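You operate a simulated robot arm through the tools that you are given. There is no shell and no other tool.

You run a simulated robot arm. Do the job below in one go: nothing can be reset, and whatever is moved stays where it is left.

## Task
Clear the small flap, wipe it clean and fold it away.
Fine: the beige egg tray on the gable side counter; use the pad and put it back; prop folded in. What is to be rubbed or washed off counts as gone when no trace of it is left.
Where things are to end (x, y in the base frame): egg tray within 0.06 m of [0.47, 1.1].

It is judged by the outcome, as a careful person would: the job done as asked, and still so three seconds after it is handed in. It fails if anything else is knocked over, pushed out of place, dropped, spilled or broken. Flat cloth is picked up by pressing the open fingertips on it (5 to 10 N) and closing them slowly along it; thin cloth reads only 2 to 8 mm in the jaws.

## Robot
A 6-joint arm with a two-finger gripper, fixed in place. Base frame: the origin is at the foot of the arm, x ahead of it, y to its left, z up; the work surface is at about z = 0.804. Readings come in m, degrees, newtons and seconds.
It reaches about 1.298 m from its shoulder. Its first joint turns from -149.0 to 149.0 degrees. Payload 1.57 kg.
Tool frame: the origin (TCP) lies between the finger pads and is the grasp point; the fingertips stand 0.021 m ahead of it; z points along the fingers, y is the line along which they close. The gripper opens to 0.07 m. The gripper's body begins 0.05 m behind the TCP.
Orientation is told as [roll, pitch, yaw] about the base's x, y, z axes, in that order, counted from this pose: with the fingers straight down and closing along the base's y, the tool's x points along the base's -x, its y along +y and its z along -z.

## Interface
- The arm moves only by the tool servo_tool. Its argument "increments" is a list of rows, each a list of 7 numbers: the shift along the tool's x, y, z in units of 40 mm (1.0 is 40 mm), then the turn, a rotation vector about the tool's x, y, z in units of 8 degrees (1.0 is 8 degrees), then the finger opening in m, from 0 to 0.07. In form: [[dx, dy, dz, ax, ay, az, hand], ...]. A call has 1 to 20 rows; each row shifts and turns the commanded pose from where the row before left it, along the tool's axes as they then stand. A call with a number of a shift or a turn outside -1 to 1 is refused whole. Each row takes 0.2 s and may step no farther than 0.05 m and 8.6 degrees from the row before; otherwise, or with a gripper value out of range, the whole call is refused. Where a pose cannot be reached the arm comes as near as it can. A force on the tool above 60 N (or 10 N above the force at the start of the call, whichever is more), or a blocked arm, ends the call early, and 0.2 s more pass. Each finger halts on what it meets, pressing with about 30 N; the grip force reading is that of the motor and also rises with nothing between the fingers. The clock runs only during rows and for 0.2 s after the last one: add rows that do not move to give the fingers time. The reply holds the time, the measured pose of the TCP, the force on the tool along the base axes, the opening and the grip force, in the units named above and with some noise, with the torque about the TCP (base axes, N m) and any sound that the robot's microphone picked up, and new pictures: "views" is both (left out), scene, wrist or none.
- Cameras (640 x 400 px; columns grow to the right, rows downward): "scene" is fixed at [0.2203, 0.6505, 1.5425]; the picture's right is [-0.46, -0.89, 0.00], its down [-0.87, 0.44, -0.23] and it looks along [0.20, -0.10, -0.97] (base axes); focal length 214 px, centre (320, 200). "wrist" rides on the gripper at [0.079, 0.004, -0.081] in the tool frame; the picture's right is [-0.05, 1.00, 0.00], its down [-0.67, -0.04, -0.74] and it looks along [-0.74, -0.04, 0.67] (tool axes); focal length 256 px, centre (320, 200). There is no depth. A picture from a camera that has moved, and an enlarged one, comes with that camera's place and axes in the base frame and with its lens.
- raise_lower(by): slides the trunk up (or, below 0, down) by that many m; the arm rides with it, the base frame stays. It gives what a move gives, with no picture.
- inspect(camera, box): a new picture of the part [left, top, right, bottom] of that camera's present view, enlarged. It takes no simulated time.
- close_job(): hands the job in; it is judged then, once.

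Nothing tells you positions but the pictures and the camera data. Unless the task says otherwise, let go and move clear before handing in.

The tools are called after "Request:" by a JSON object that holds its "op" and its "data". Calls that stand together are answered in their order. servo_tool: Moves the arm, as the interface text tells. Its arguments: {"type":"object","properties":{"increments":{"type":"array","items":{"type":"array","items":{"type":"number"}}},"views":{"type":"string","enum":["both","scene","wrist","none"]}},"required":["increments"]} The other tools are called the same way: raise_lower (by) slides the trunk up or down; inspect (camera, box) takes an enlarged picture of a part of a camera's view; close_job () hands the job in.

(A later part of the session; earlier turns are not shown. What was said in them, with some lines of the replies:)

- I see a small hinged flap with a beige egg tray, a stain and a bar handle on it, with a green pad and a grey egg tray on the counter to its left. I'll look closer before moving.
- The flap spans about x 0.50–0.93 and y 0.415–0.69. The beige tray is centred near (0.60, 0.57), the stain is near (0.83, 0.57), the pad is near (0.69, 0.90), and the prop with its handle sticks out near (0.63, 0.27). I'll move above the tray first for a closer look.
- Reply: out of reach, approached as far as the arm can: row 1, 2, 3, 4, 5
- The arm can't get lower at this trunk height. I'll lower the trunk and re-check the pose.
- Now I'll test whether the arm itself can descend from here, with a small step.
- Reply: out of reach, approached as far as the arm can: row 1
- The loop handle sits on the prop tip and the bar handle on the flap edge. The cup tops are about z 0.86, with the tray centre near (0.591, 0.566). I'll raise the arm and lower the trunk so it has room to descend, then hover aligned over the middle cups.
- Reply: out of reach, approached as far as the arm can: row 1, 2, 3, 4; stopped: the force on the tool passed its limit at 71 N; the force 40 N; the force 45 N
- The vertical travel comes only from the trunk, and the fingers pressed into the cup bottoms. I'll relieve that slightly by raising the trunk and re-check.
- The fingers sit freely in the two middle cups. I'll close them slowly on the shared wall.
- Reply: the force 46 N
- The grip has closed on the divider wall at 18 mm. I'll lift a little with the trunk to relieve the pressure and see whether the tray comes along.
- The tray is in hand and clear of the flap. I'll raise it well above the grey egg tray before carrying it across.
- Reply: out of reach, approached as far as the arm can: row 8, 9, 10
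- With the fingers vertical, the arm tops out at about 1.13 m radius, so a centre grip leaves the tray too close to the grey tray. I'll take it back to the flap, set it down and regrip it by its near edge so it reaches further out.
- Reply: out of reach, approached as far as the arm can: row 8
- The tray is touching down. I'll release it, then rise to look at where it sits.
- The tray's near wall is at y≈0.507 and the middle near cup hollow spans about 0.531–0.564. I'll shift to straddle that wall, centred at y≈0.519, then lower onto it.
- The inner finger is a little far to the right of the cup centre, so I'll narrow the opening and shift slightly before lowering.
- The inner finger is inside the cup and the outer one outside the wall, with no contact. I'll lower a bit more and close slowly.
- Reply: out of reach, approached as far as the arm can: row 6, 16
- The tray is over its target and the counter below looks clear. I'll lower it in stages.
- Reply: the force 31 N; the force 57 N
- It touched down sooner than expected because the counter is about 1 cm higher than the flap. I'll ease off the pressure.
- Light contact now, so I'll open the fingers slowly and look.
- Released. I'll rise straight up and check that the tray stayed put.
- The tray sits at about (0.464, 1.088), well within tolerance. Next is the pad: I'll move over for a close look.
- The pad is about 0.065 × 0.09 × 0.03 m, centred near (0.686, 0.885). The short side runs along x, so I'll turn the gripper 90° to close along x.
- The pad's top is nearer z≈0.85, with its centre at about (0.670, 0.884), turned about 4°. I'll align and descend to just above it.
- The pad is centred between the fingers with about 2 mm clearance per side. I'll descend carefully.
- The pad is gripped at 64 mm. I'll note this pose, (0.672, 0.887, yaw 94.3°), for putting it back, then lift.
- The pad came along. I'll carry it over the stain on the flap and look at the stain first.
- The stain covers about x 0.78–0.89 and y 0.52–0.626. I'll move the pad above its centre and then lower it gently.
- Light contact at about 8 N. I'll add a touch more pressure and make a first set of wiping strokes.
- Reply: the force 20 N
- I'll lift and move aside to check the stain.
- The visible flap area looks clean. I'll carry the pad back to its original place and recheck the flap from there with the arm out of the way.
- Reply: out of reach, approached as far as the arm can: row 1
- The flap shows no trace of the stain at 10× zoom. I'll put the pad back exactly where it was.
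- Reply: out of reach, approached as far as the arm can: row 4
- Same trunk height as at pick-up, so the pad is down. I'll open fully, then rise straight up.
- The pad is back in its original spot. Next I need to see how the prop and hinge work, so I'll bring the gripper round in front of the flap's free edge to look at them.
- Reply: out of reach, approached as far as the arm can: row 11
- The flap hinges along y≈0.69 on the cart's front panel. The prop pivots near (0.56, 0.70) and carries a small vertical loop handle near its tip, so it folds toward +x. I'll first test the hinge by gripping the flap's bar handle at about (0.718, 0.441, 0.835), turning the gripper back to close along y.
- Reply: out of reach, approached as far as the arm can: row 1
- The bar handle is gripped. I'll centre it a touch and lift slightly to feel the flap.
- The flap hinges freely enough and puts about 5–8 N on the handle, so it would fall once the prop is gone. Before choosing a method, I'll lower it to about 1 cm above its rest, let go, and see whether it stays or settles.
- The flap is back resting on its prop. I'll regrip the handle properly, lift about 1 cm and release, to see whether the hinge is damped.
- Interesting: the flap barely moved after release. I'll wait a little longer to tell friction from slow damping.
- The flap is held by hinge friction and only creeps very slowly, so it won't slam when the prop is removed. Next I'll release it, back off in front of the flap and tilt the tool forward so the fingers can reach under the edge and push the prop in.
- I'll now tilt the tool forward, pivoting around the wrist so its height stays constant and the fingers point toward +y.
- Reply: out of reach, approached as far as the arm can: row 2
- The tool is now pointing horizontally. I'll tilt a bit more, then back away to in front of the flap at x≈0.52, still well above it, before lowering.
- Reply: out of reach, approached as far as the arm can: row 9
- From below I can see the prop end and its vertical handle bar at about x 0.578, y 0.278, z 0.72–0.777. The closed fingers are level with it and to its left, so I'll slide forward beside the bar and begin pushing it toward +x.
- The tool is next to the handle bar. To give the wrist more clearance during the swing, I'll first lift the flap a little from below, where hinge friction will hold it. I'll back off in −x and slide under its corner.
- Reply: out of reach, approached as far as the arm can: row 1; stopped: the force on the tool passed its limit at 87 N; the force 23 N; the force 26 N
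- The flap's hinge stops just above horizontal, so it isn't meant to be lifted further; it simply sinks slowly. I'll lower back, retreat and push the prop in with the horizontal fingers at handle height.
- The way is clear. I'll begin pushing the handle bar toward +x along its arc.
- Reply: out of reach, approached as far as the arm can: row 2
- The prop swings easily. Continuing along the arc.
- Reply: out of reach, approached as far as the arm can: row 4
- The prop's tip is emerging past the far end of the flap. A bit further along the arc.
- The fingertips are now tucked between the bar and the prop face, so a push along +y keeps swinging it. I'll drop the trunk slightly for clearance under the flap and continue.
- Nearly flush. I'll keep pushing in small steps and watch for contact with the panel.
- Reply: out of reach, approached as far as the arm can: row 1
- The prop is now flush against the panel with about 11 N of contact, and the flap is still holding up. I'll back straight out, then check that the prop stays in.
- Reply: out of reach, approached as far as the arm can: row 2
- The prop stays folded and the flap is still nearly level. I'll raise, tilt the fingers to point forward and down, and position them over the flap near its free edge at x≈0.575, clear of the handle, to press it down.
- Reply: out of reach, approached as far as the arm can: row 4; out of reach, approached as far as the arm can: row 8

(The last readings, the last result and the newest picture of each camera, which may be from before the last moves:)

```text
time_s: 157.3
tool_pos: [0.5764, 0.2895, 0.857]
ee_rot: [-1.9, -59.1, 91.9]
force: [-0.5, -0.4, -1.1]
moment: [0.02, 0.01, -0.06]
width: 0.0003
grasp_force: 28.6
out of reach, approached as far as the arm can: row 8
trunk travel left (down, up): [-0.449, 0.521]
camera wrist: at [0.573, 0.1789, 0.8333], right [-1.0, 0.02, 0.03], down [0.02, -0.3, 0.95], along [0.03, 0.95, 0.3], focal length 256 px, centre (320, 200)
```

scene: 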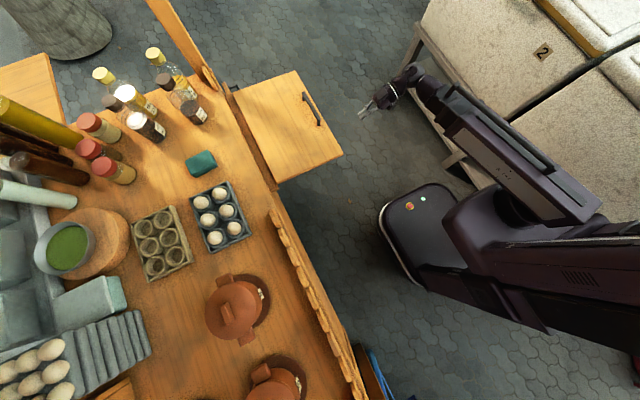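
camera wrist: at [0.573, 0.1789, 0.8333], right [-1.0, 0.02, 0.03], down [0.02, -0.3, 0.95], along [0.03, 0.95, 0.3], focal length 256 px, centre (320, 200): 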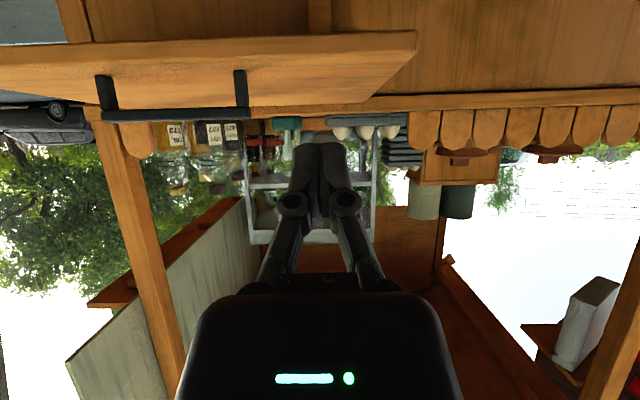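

Request:
{"op": "servo_tool", "data": {"increments": [[-0.4375, 0, 0.758, 0, 0, 0, 0], [-0.4375, 0, 0.758, 0, 0, 0, 0], [-0.4375, 0, 0.758, 0, 0, 0, 0], [-0.4375, 0, 0.758, 0, 0, 0, 0], [0, 0, 0, 0, 0, 0, 0]], "views": "wrist"}}

Request:
{"op": "inspect", "data": {"camera": "scene", "box": [260, 80, 400, 180]}}

```text
time_s: 158.5
tool_pos: [0.5752, 0.4294, 0.8579]
ee_rot: [-2.0, -59.0, 92.1]
force: [0.2, -0.7, -0.7]
moment: [0.0, 0.0, -0.02]
width: 0.0002
grasp_force: 28.6
out of reach, approached as far as the arm can: row 4
trunk travel left (down, up): [-0.449, 0.521]
camera wrist: at [0.5722, 0.3196, 0.833], right [-1.0, 0.02, 0.03], down [0.02, -0.3, 0.95], along [0.03, 0.95, 0.3], focal length 256 px, centre (320, 200)
```

wrist: 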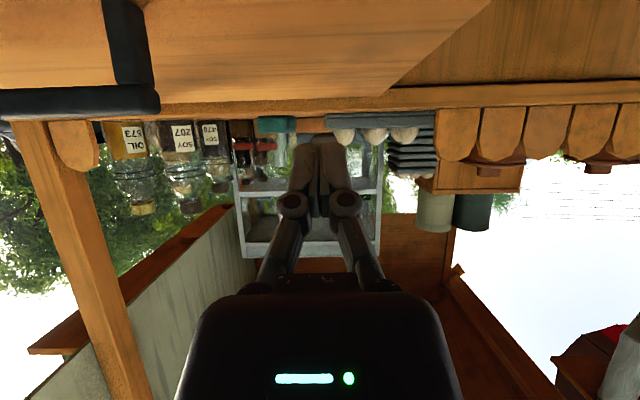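

```text
4.00 times, centred on (330, 130) of scene
camera zoom: at [0.2203, 0.6505, 1.5425], right [-0.46, -0.89, 0.0], down [-0.87, 0.44, -0.23], along [0.2, -0.1, -0.97], focal length 858 px, centre (280, 480)
```

zoom: 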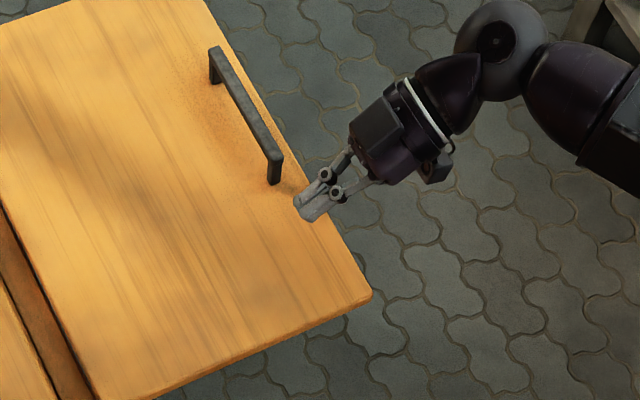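

Request:
{"op": "raise_lower", "data": {"by": -0.065}}

```text
time_s: 159.5
tool_pos: [0.5764, 0.4289, 0.7934]
ee_rot: [-1.9, -59.1, 92.0]
force: [0.1, 0.4, 0.1]
moment: [0.01, -0.03, -0.02]
width: 0.0
grasp_force: 28.8
trunk travel left (down, up): [-0.384, 0.586]
```

Request:
{"op": "raise_lower", "data": {"by": -0.015}}

```text
time_s: 160.1
tool_pos: [0.5754, 0.4294, 0.7786]
ee_rot: [-1.9, -59.0, 92.0]
force: [0.5, 0.8, -0.7]
moment: [-0.01, 0.04, 0.0]
width: 0.0
grasp_force: 28.1
trunk travel left (down, up): [-0.369, 0.601]
```

Request:
{"op": "raise_lower", "data": {"by": -0.015}}

Request:
{"op": "servo_tool", "data": {"increments": [[0, 0, 0, 0, 0, 0, 0]]}}

Request:
{"op": "inspect", "data": {"camera": "scene", "box": [260, 80, 400, 180]}}

```text
time_s: 160.8
tool_pos: [0.5756, 0.4299, 0.7628]
ee_rot: [-1.9, -59.1, 92.0]
force: [-0.1, -0.5, -1.0]
moment: [-0.01, 0.02, -0.02]
width: 0.0001
grasp_force: 28.3
trunk travel left (down, up): [-0.354, 0.616]
```

```text
time_s: 161.2
tool_pos: [0.5761, 0.4297, 0.7641]
ee_rot: [-1.9, -59.1, 91.9]
force: [0.0, -0.5, -0.5]
moment: [0.02, -0.05, -0.03]
width: 0.0001
grasp_force: 28.8
trunk travel left (down, up): [-0.354, 0.616]
camera wrist: at [0.5723, 0.3191, 0.7381], right [-1.0, 0.02, 0.03], down [0.02, -0.3, 0.95], along [0.03, 0.95, 0.3], focal length 256 px, centre (320, 200)
```

scene: 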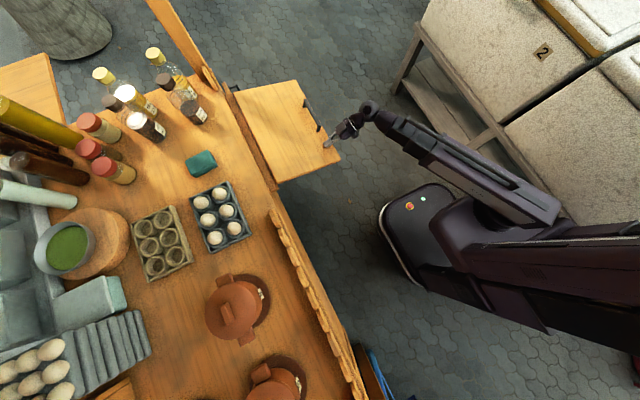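
wrist: 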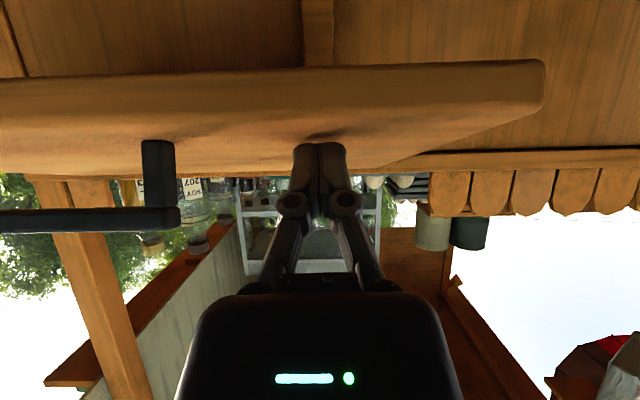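

```text
4.00 times, centred on (330, 130) of scene
camera zoom: at [0.2203, 0.6505, 1.5425], right [-0.46, -0.89, 0.0], down [-0.87, 0.44, -0.23], along [0.2, -0.1, -0.97], focal length 858 px, centre (280, 480)
```

zoom: 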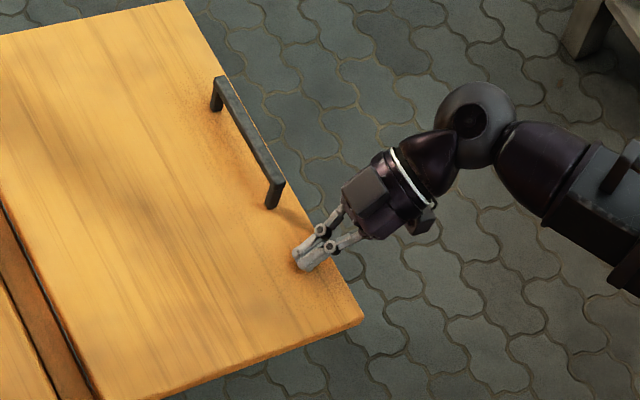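

The flap goes down smoothly with almost no force under the fingertips. I'll follow its arc downward in steps.

Request:
{"op": "raise_lower", "data": {"by": -0.036}}

Request:
{"op": "servo_tool", "data": {"increments": [[-0.15, 0, 0.26, 0, 0, 0, 0], [0, 0, 0, 0, 0, 0, 0]], "views": "wrist"}}

```text
time_s: 162.0
tool_pos: [0.5762, 0.4291, 0.7273]
ee_rot: [-1.8, -59.1, 92.0]
force: [0.6, -0.6, -0.5]
moment: [-0.01, -0.03, -0.03]
width: 0.0
grasp_force: 29.0
trunk travel left (down, up): [-0.318, 0.652]
```

```text
time_s: 162.6
tool_pos: [0.5762, 0.4415, 0.727]
ee_rot: [-1.9, -59.2, 92.0]
force: [-0.2, 0.5, 0.6]
moment: [0.0, -0.01, 0.01]
width: 0.0002
grasp_force: 28.7
trunk travel left (down, up): [-0.318, 0.652]
camera wrist: at [0.573, 0.3312, 0.7021], right [-1.0, 0.02, 0.03], down [0.02, -0.3, 0.95], along [0.03, 0.95, 0.3], focal length 256 px, centre (320, 200)
```

wrist: 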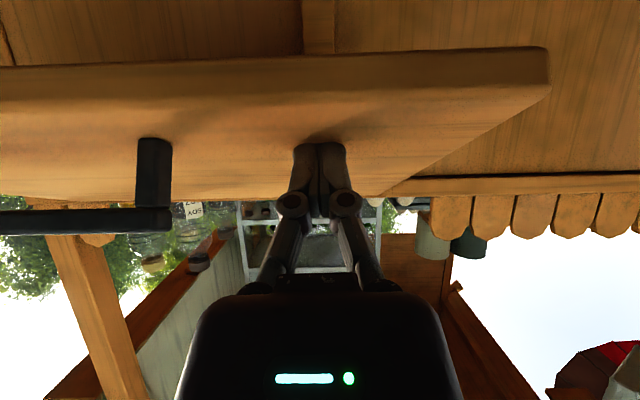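

Request:
{"op": "raise_lower", "data": {"by": -0.038}}

Request:
{"op": "servo_tool", "data": {"increments": [[-0.2, 0, 0.346, 0, 0, 0, 0], [0, 0, 0, 0, 0, 0, 0]], "views": "both"}}

```text
time_s: 163.4
tool_pos: [0.5765, 0.4416, 0.6892]
ee_rot: [-1.8, -59.1, 92.0]
force: [0.6, 0.6, -0.3]
moment: [0.0, -0.02, 0.0]
width: 0.0001
grasp_force: 28.6
trunk travel left (down, up): [-0.28, 0.69]
```

```text
time_s: 164.0
tool_pos: [0.5763, 0.457, 0.6898]
ee_rot: [-1.9, -59.0, 92.0]
force: [0.4, 0.0, 0.2]
moment: [-0.03, 0.03, 0.01]
width: 0.0
grasp_force: 28.3
trunk travel left (down, up): [-0.28, 0.69]
camera wrist: at [0.5734, 0.3468, 0.664], right [-1.0, 0.02, 0.03], down [0.02, -0.3, 0.95], along [0.03, 0.95, 0.3], focal length 256 px, centre (320, 200)
```

scene: 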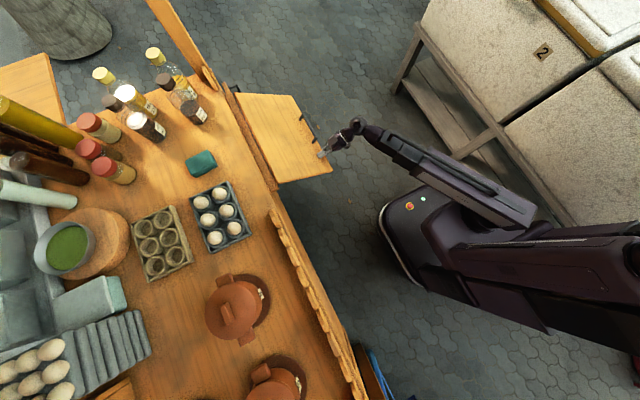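
wrist: 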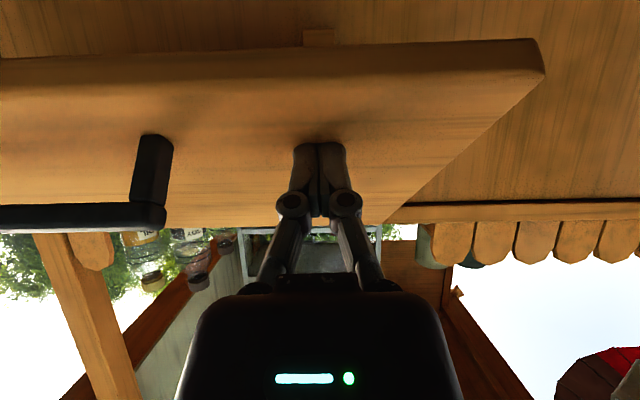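

Request:
{"op": "raise_lower", "data": {"by": -0.035}}

Request:
{"op": "servo_tool", "data": {"increments": [[-0.15, 0, 0.26, 0, 0, 0, 0], [-0.14, 0, 0.242, 0, 0, 0, 0]], "views": "wrist"}}

```text
time_s: 164.8
tool_pos: [0.5761, 0.4568, 0.6545]
ee_rot: [-1.9, -59.0, 92.1]
force: [0.2, -0.2, -0.6]
moment: [-0.01, 0.01, 0.0]
width: 0.0
grasp_force: 28.7
trunk travel left (down, up): [-0.245, 0.725]
```

```text
time_s: 165.4
tool_pos: [0.5759, 0.4807, 0.6546]
ee_rot: [-1.8, -59.0, 91.9]
force: [-0.1, -0.6, -0.1]
moment: [0.04, 0.04, -0.03]
width: 0.0
grasp_force: 29.2
trunk travel left (down, up): [-0.245, 0.725]
camera wrist: at [0.573, 0.3697, 0.629], right [-1.0, 0.02, 0.03], down [0.02, -0.3, 0.95], along [0.03, 0.95, 0.3], focal length 256 px, centre (320, 200)
```

wrist: 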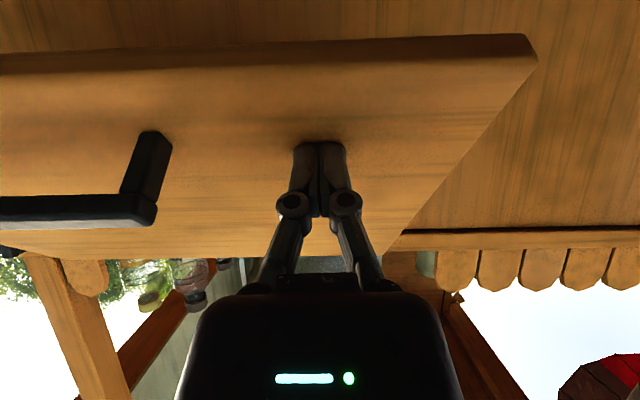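

Request:
{"op": "raise_lower", "data": {"by": -0.031}}

Request:
{"op": "servo_tool", "data": {"increments": [[-0.175, 0, 0.303, 0, 0, 0, 0], [-0.175, 0, 0.303, 0, 0, 0, 0]], "views": "none"}}

Request:
{"op": "raise_lower", "data": {"by": -0.025}}

Request:
{"op": "servo_tool", "data": {"increments": [[-0.206, 0, 0.357, 0, 0, 0, 0], [-0.206, 0, 0.357, 0, 0, 0, 0]], "views": "both"}}

```text
time_s: 166.1
tool_pos: [0.5774, 0.4808, 0.6233]
ee_rot: [-1.9, -59.0, 92.0]
force: [-0.2, -0.5, -0.8]
moment: [-0.04, -0.03, 0.0]
width: 0.0
grasp_force: 28.5
trunk travel left (down, up): [-0.214, 0.756]
```

```text
time_s: 166.7
tool_pos: [0.5768, 0.5068, 0.6242]
ee_rot: [-1.9, -59.0, 92.0]
force: [-0.7, -0.8, 0.1]
moment: [-0.01, 0.05, -0.04]
width: 0.0
grasp_force: 28.1
trunk travel left (down, up): [-0.214, 0.756]
```

```text
time_s: 167.4
tool_pos: [0.576, 0.5081, 0.5976]
ee_rot: [-1.9, -58.9, 91.9]
force: [0.3, 0.8, 0.2]
moment: [-0.02, 0.05, -0.03]
width: 0.0
grasp_force: 28.6
trunk travel left (down, up): [-0.189, 0.781]
```

```text
time_s: 168.1
tool_pos: [0.5756, 0.5408, 0.5982]
ee_rot: [-1.9, -59.1, 92.0]
force: [0.3, -1.7, -0.5]
moment: [0.02, -0.02, 0.0]
width: 0.0
grasp_force: 29.0
trunk travel left (down, up): [-0.189, 0.781]
camera wrist: at [0.5718, 0.4303, 0.5731], right [-1.0, 0.02, 0.03], down [0.02, -0.3, 0.95], along [0.03, 0.95, 0.3], focal length 256 px, centre (320, 200)
```

scene: 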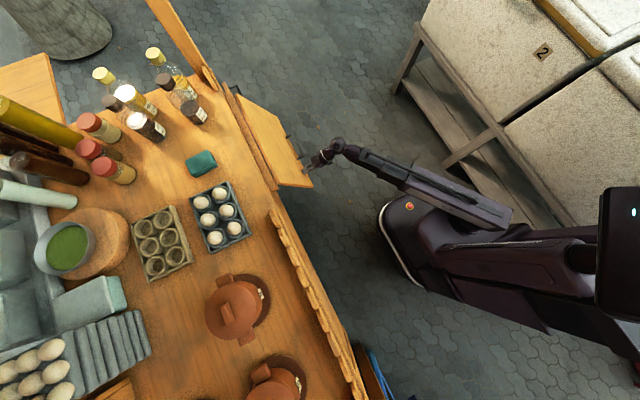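
wrist: 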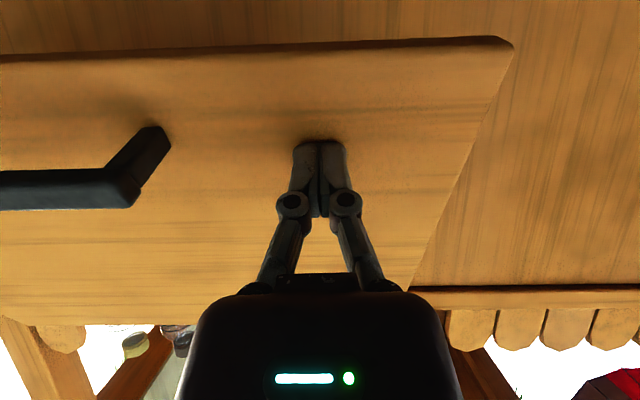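

Request:
{"op": "raise_lower", "data": {"by": -0.018}}

Request:
{"op": "servo_tool", "data": {"increments": [[-0.15, 0, 0.26, 0, 0, 0, 0], [-0.15, 0, 0.26, 0, 0, 0, 0], [-0.15, 0, 0.26, 0, 0, 0, 0]], "views": "none"}}

Request:
{"op": "raise_lower", "data": {"by": -0.012}}

Request:
{"op": "servo_tool", "data": {"increments": [[-0.15, 0, 0.26, 0, 0, 0, 0], [-0.15, 0, 0.26, 0, 0, 0, 0], [-0.15, 0, 0.26, 0, 0, 0, 0]], "views": "both"}}

```text
time_s: 168.7
tool_pos: [0.5757, 0.5412, 0.5794]
ee_rot: [-2.0, -59.0, 92.0]
force: [-1.1, 0.4, -0.2]
moment: [0.02, -0.02, 0.02]
width: 0.0003
grasp_force: 29.0
trunk travel left (down, up): [-0.171, 0.799]
```

```text
time_s: 169.5
tool_pos: [0.5766, 0.5785, 0.581]
ee_rot: [-1.9, -59.0, 92.0]
force: [-0.1, -2.6, -0.9]
moment: [-0.03, -0.01, -0.02]
width: 0.0001
grasp_force: 28.5
trunk travel left (down, up): [-0.171, 0.799]
```

```text
time_s: 170.1
tool_pos: [0.5774, 0.5774, 0.5681]
ee_rot: [-1.8, -58.9, 92.0]
force: [-0.5, 0.0, 0.1]
moment: [0.02, 0.0, 0.04]
width: 0.0003
grasp_force: 28.2
trunk travel left (down, up): [-0.159, 0.811]
```

```text
time_s: 170.9
tool_pos: [0.5769, 0.6121, 0.5675]
ee_rot: [-1.9, -59.0, 92.0]
force: [0.2, -3.6, -1.8]
moment: [-0.07, 0.03, -0.03]
width: 0.0
grasp_force: 28.5
trunk travel left (down, up): [-0.159, 0.811]
camera wrist: at [0.5734, 0.5014, 0.543], right [-1.0, 0.02, 0.03], down [0.02, -0.3, 0.96], along [0.03, 0.96, 0.29], focal length 256 px, centre (320, 200)
```

scene: 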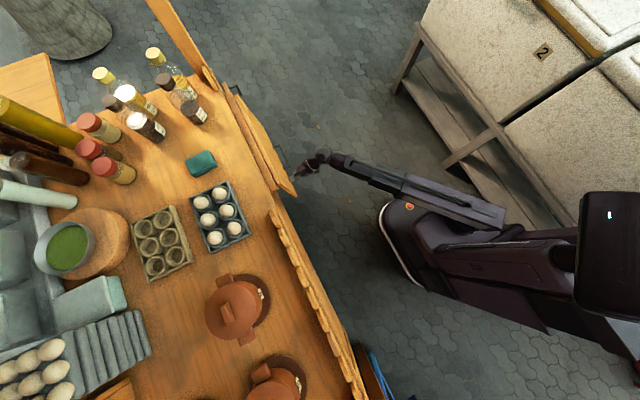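
wrist: 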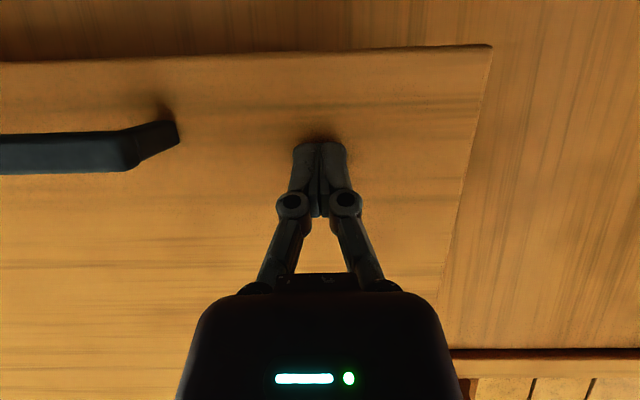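

Request:
{"op": "servo_tool", "data": {"increments": [[-0.1, 0, 0.173, 0, 0, 0, 0], [-0.1, 0, 0.173, 0, 0, 0, 0], [-0.1, 0, 0.173, 0, 0, 0, 0], [-0.1, 0, 0.173, 0, 0, 0, 0]], "views": "both"}}

```text
time_s: 171.9
tool_pos: [0.5763, 0.6459, 0.569]
ee_rot: [-1.9, -58.9, 92.0]
force: [-1.3, -4.9, -2.4]
moment: [-0.09, 0.04, 0.0]
width: 0.0
grasp_force: 28.2
trunk travel left (down, up): [-0.159, 0.811]
camera wrist: at [0.5729, 0.5342, 0.5429], right [-1.0, 0.02, 0.03], down [0.02, -0.29, 0.96], along [0.03, 0.96, 0.29], focal length 256 px, centre (320, 200)
```

scene: 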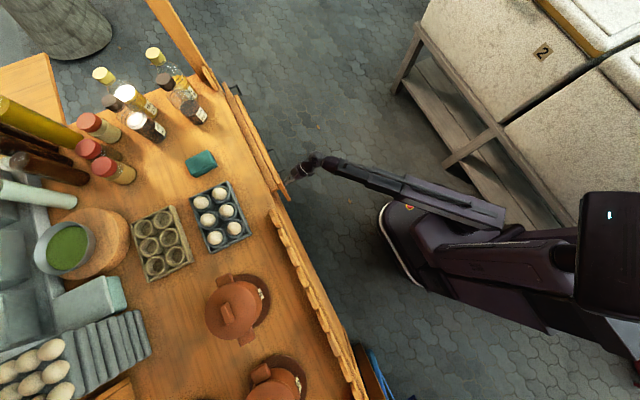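
wrist: 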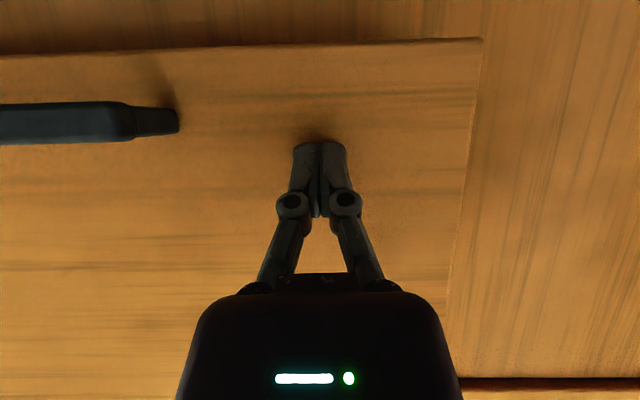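

Request:
{"op": "servo_tool", "data": {"increments": [[-0.0625, 0, 0.108, 0, 0, 0, 0], [-0.0625, 0, 0.108, 0, 0, 0, 0], [0, 0, 0, 0, 0, 0, 0]], "views": "none"}}

```text
time_s: 172.4
tool_pos: [0.5766, 0.6451, 0.5674]
ee_rot: [-2.0, -58.5, 92.0]
force: [-0.4, -10.3, 4.9]
moment: [0.04, 0.01, -0.04]
width: 0.0056
grasp_force: 28.8
trunk travel left (down, up): [-0.159, 0.811]
stopped in row 2: the force on the tool passed its limit at 69 N (the readings are from after the stop); the commanded pose is now the measured one
```

The flap has come up against its stop, so it is hanging down. I'll back away and inspect.

Request:
{"op": "servo_tool", "data": {"increments": [[0.25, 0, -0.433, 0, 0, 0, 0], [0.5, 0, -0.866, 0, 0, 0, 0], [0.5, 0, -0.866, 0, 0, 0, 0], [0.5, 0, -0.866, 0, 0, 0, 0], [0.5, 0, -0.866, 0, 0, 0, 0], [0.5, 0, -0.866, 0, 0, 0, 0], [0.5, 0, -0.866, 0, 0, 0, 0], [0, 0, 0, 0, 0, 0, 0]]}}

Request:
{"op": "inspect", "data": {"camera": "scene", "box": [210, 60, 330, 220]}}

```text
time_s: 174.2
tool_pos: [0.5764, 0.3882, 0.5673]
ee_rot: [-2.0, -58.7, 92.1]
force: [-0.3, 1.0, -0.5]
moment: [-0.02, 0.04, 0.0]
width: 0.0
grasp_force: 29.3
out of reach, approached as far as the arm can: row 3
trunk travel left (down, up): [-0.159, 0.811]
camera wrist: at [0.5724, 0.2776, 0.5427], right [-1.0, 0.02, 0.03], down [0.02, -0.29, 0.96], along [0.03, 0.96, 0.29], focal length 256 px, centre (320, 200)
```

scene: 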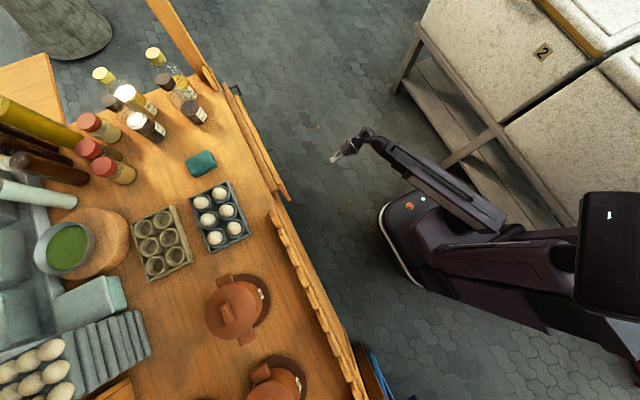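
wrist: 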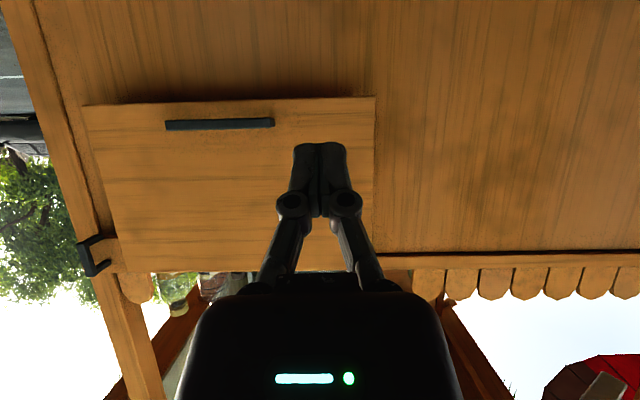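

```text
2.50 times, centred on (270, 140) of scene
camera zoom: at [0.2203, 0.6505, 1.5425], right [-0.46, -0.89, 0.0], down [-0.87, 0.44, -0.23], along [0.2, -0.1, -0.97], focal length 536 px, centre (445, 350)
```

zoom: 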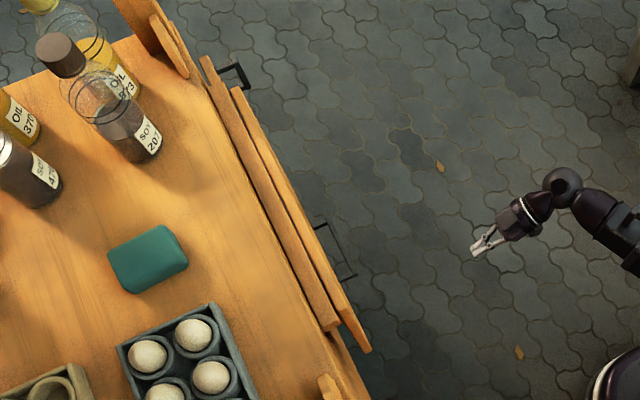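

Request:
{"op": "inspect", "data": {"camera": "wrist", "box": [40, 60, 400, 300]}}

Request:
{"op": "inspect", "data": {"camera": "scene", "box": [220, 70, 300, 130]}}

Request:
{"op": "inspect", "data": {"camera": "scene", "box": [90, 130, 260, 290]}}

```text
1.67 times, centred on (220, 180) of wrist
camera zoom: at [0.5724, 0.2776, 0.5427], right [-1.0, 0.02, 0.03], down [0.02, -0.29, 0.96], along [0.03, 0.96, 0.29], focal length 427 px, centre (487, 233)
```

zoom: 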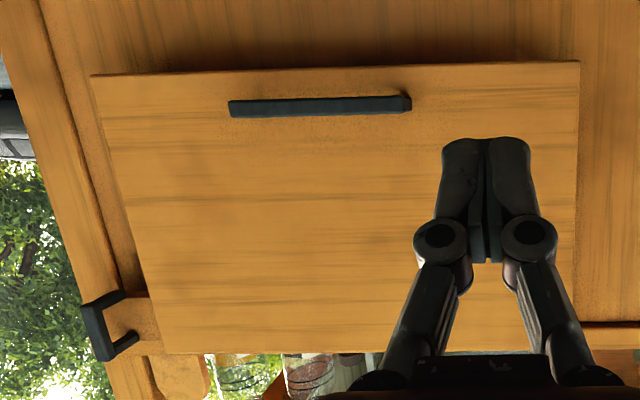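

```text
6.67 times, centred on (260, 100) of scene
camera zoom: at [0.2203, 0.6505, 1.5425], right [-0.46, -0.89, 0.0], down [-0.87, 0.44, -0.23], along [0.2, -0.1, -0.97], focal length 1430 px, centre (720, 867)
```

zoom: 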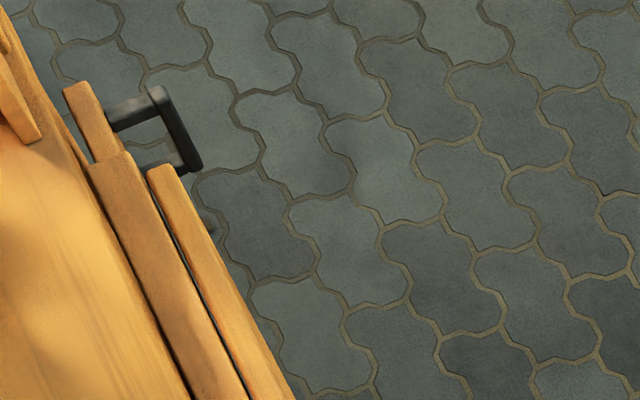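

```text
2.50 times, centred on (175, 210) of scene
camera zoom: at [0.2203, 0.6505, 1.5425], right [-0.46, -0.89, 0.0], down [-0.87, 0.44, -0.23], along [0.2, -0.1, -0.97], focal length 536 px, centre (682, 175)
```

zoom: 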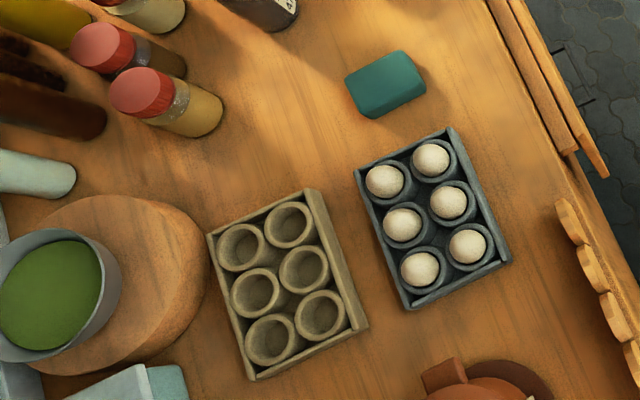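

Everything looks in place: the flap hanging, the prop tucked in, the tray at about (0.47, 1.10) and the pad back. I'll move a bit further clear and wait a few seconds to confirm it all stays put.

Request:
{"op": "servo_tool", "data": {"increments": [[0.4, 0, -0.693, 0, 0, 0, 0], [0.4, 0, -0.693, 0, 0, 0, 0], [0, 0, 0, 0, 0, 0, 0], [0, 0, 0, 0, 0, 0, 0], [0, 0, 0, 0, 0, 0, 0], [0, 0, 0, 0, 0, 0, 0], [0, 0, 0, 0, 0, 0, 0], [0, 0, 0, 0, 0, 0, 0], [0, 0, 0, 0, 0, 0, 0], [0, 0, 0, 0, 0, 0, 0], [0, 0, 0, 0, 0, 0, 0], [0, 0, 0, 0, 0, 0, 0], [0, 0, 0, 0, 0, 0, 0], [0, 0, 0, 0, 0, 0, 0], [0, 0, 0, 0, 0, 0, 0], [0, 0, 0, 0, 0, 0, 0]]}}

Request:
{"op": "inspect", "data": {"camera": "scene", "box": [220, 70, 300, 130]}}

Request:
{"op": "inspect", "data": {"camera": "wrist", "box": [60, 80, 420, 300]}}

```text
time_s: 177.6
tool_pos: [0.5749, 0.3255, 0.5672]
ee_rot: [-1.9, -58.6, 92.1]
force: [0.2, -1.1, -0.7]
moment: [0.01, 0.0, 0.02]
width: 0.0002
grasp_force: 28.8
out of reach, approached as far as the arm can: row 1
trunk travel left (down, up): [-0.159, 0.811]
camera wrist: at [0.5702, 0.2153, 0.5427], right [-1.0, 0.02, 0.03], down [0.02, -0.29, 0.96], along [0.03, 0.96, 0.29], focal length 256 px, centre (320, 200)
```

scene: 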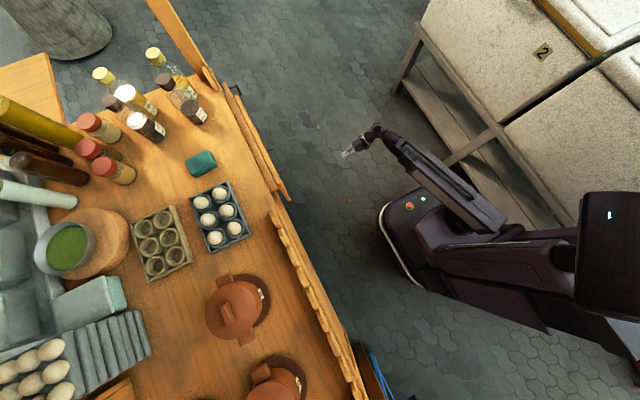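
wrist: 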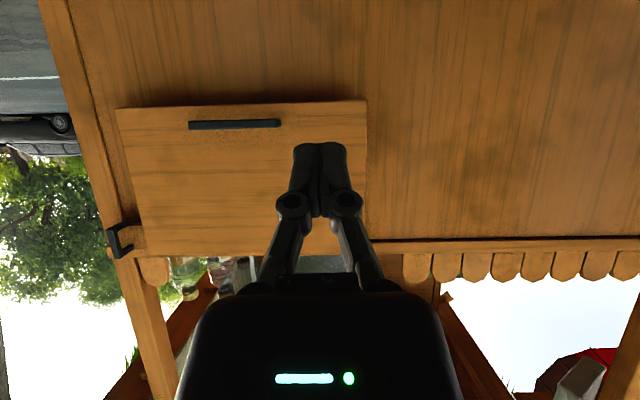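

```text
6.67 times, centred on (260, 100) of scene
camera zoom: at [0.2203, 0.6505, 1.5425], right [-0.46, -0.89, 0.0], down [-0.87, 0.44, -0.23], along [0.2, -0.1, -0.97], focal length 1430 px, centre (720, 867)
```

zoom: 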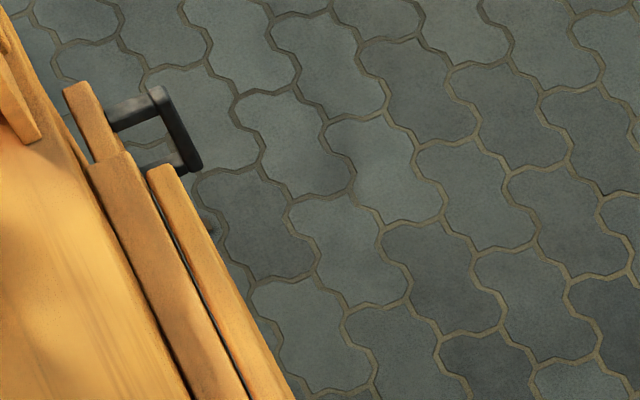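

```text
1.78 times, centred on (240, 190) of wrist
camera zoom: at [0.5702, 0.2153, 0.5427], right [-1.0, 0.02, 0.03], down [0.02, -0.29, 0.96], along [0.03, 0.96, 0.29], focal length 455 px, centre (462, 218)
```

zoom: 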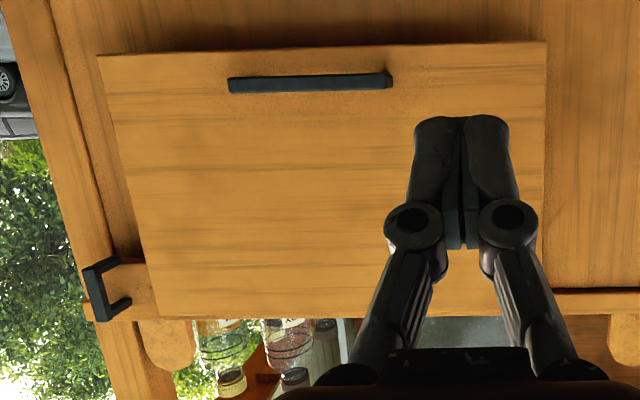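

Nothing moved over the wait. The flap hangs folded and clean, the prop is tucked in, the pad is back, the tray is at its target, and the arm is clear and empty. I'm handing the job in.

Request:
{"op": "close_job", "data": {}}

```text
The job is handed in.
```

I cleared the flap, wiped it clean and folded it away, then handed the job in. No result has come back yet.

- **Egg tray:** the beige tray is on the gable side counter at about (0.47, 1.10), well within the 0.06 m tolerance. I measured that from the camera pictures.
- **Stain:** after wiping with the green pad, I could see no trace of it at 10× zoom.
- **Pad:** it is back where I picked it up, within a few millimetres.
- **Prop and flap:** the prop is folded flush against the front panel and the flap hangs down in front of it. Neither moved over about 3 s of waiting before I handed in.
- **Force stops:** the arm hit its force limit three times:
    - pressing into the tray's cups at the start (71 N);
    - lifting the flap against its hinge stop (87 N);
    - pushing the flap home against its stop (69 N).

I saw no damage or displaced items in the pictures afterwards. The arm ended empty and clear of everything.
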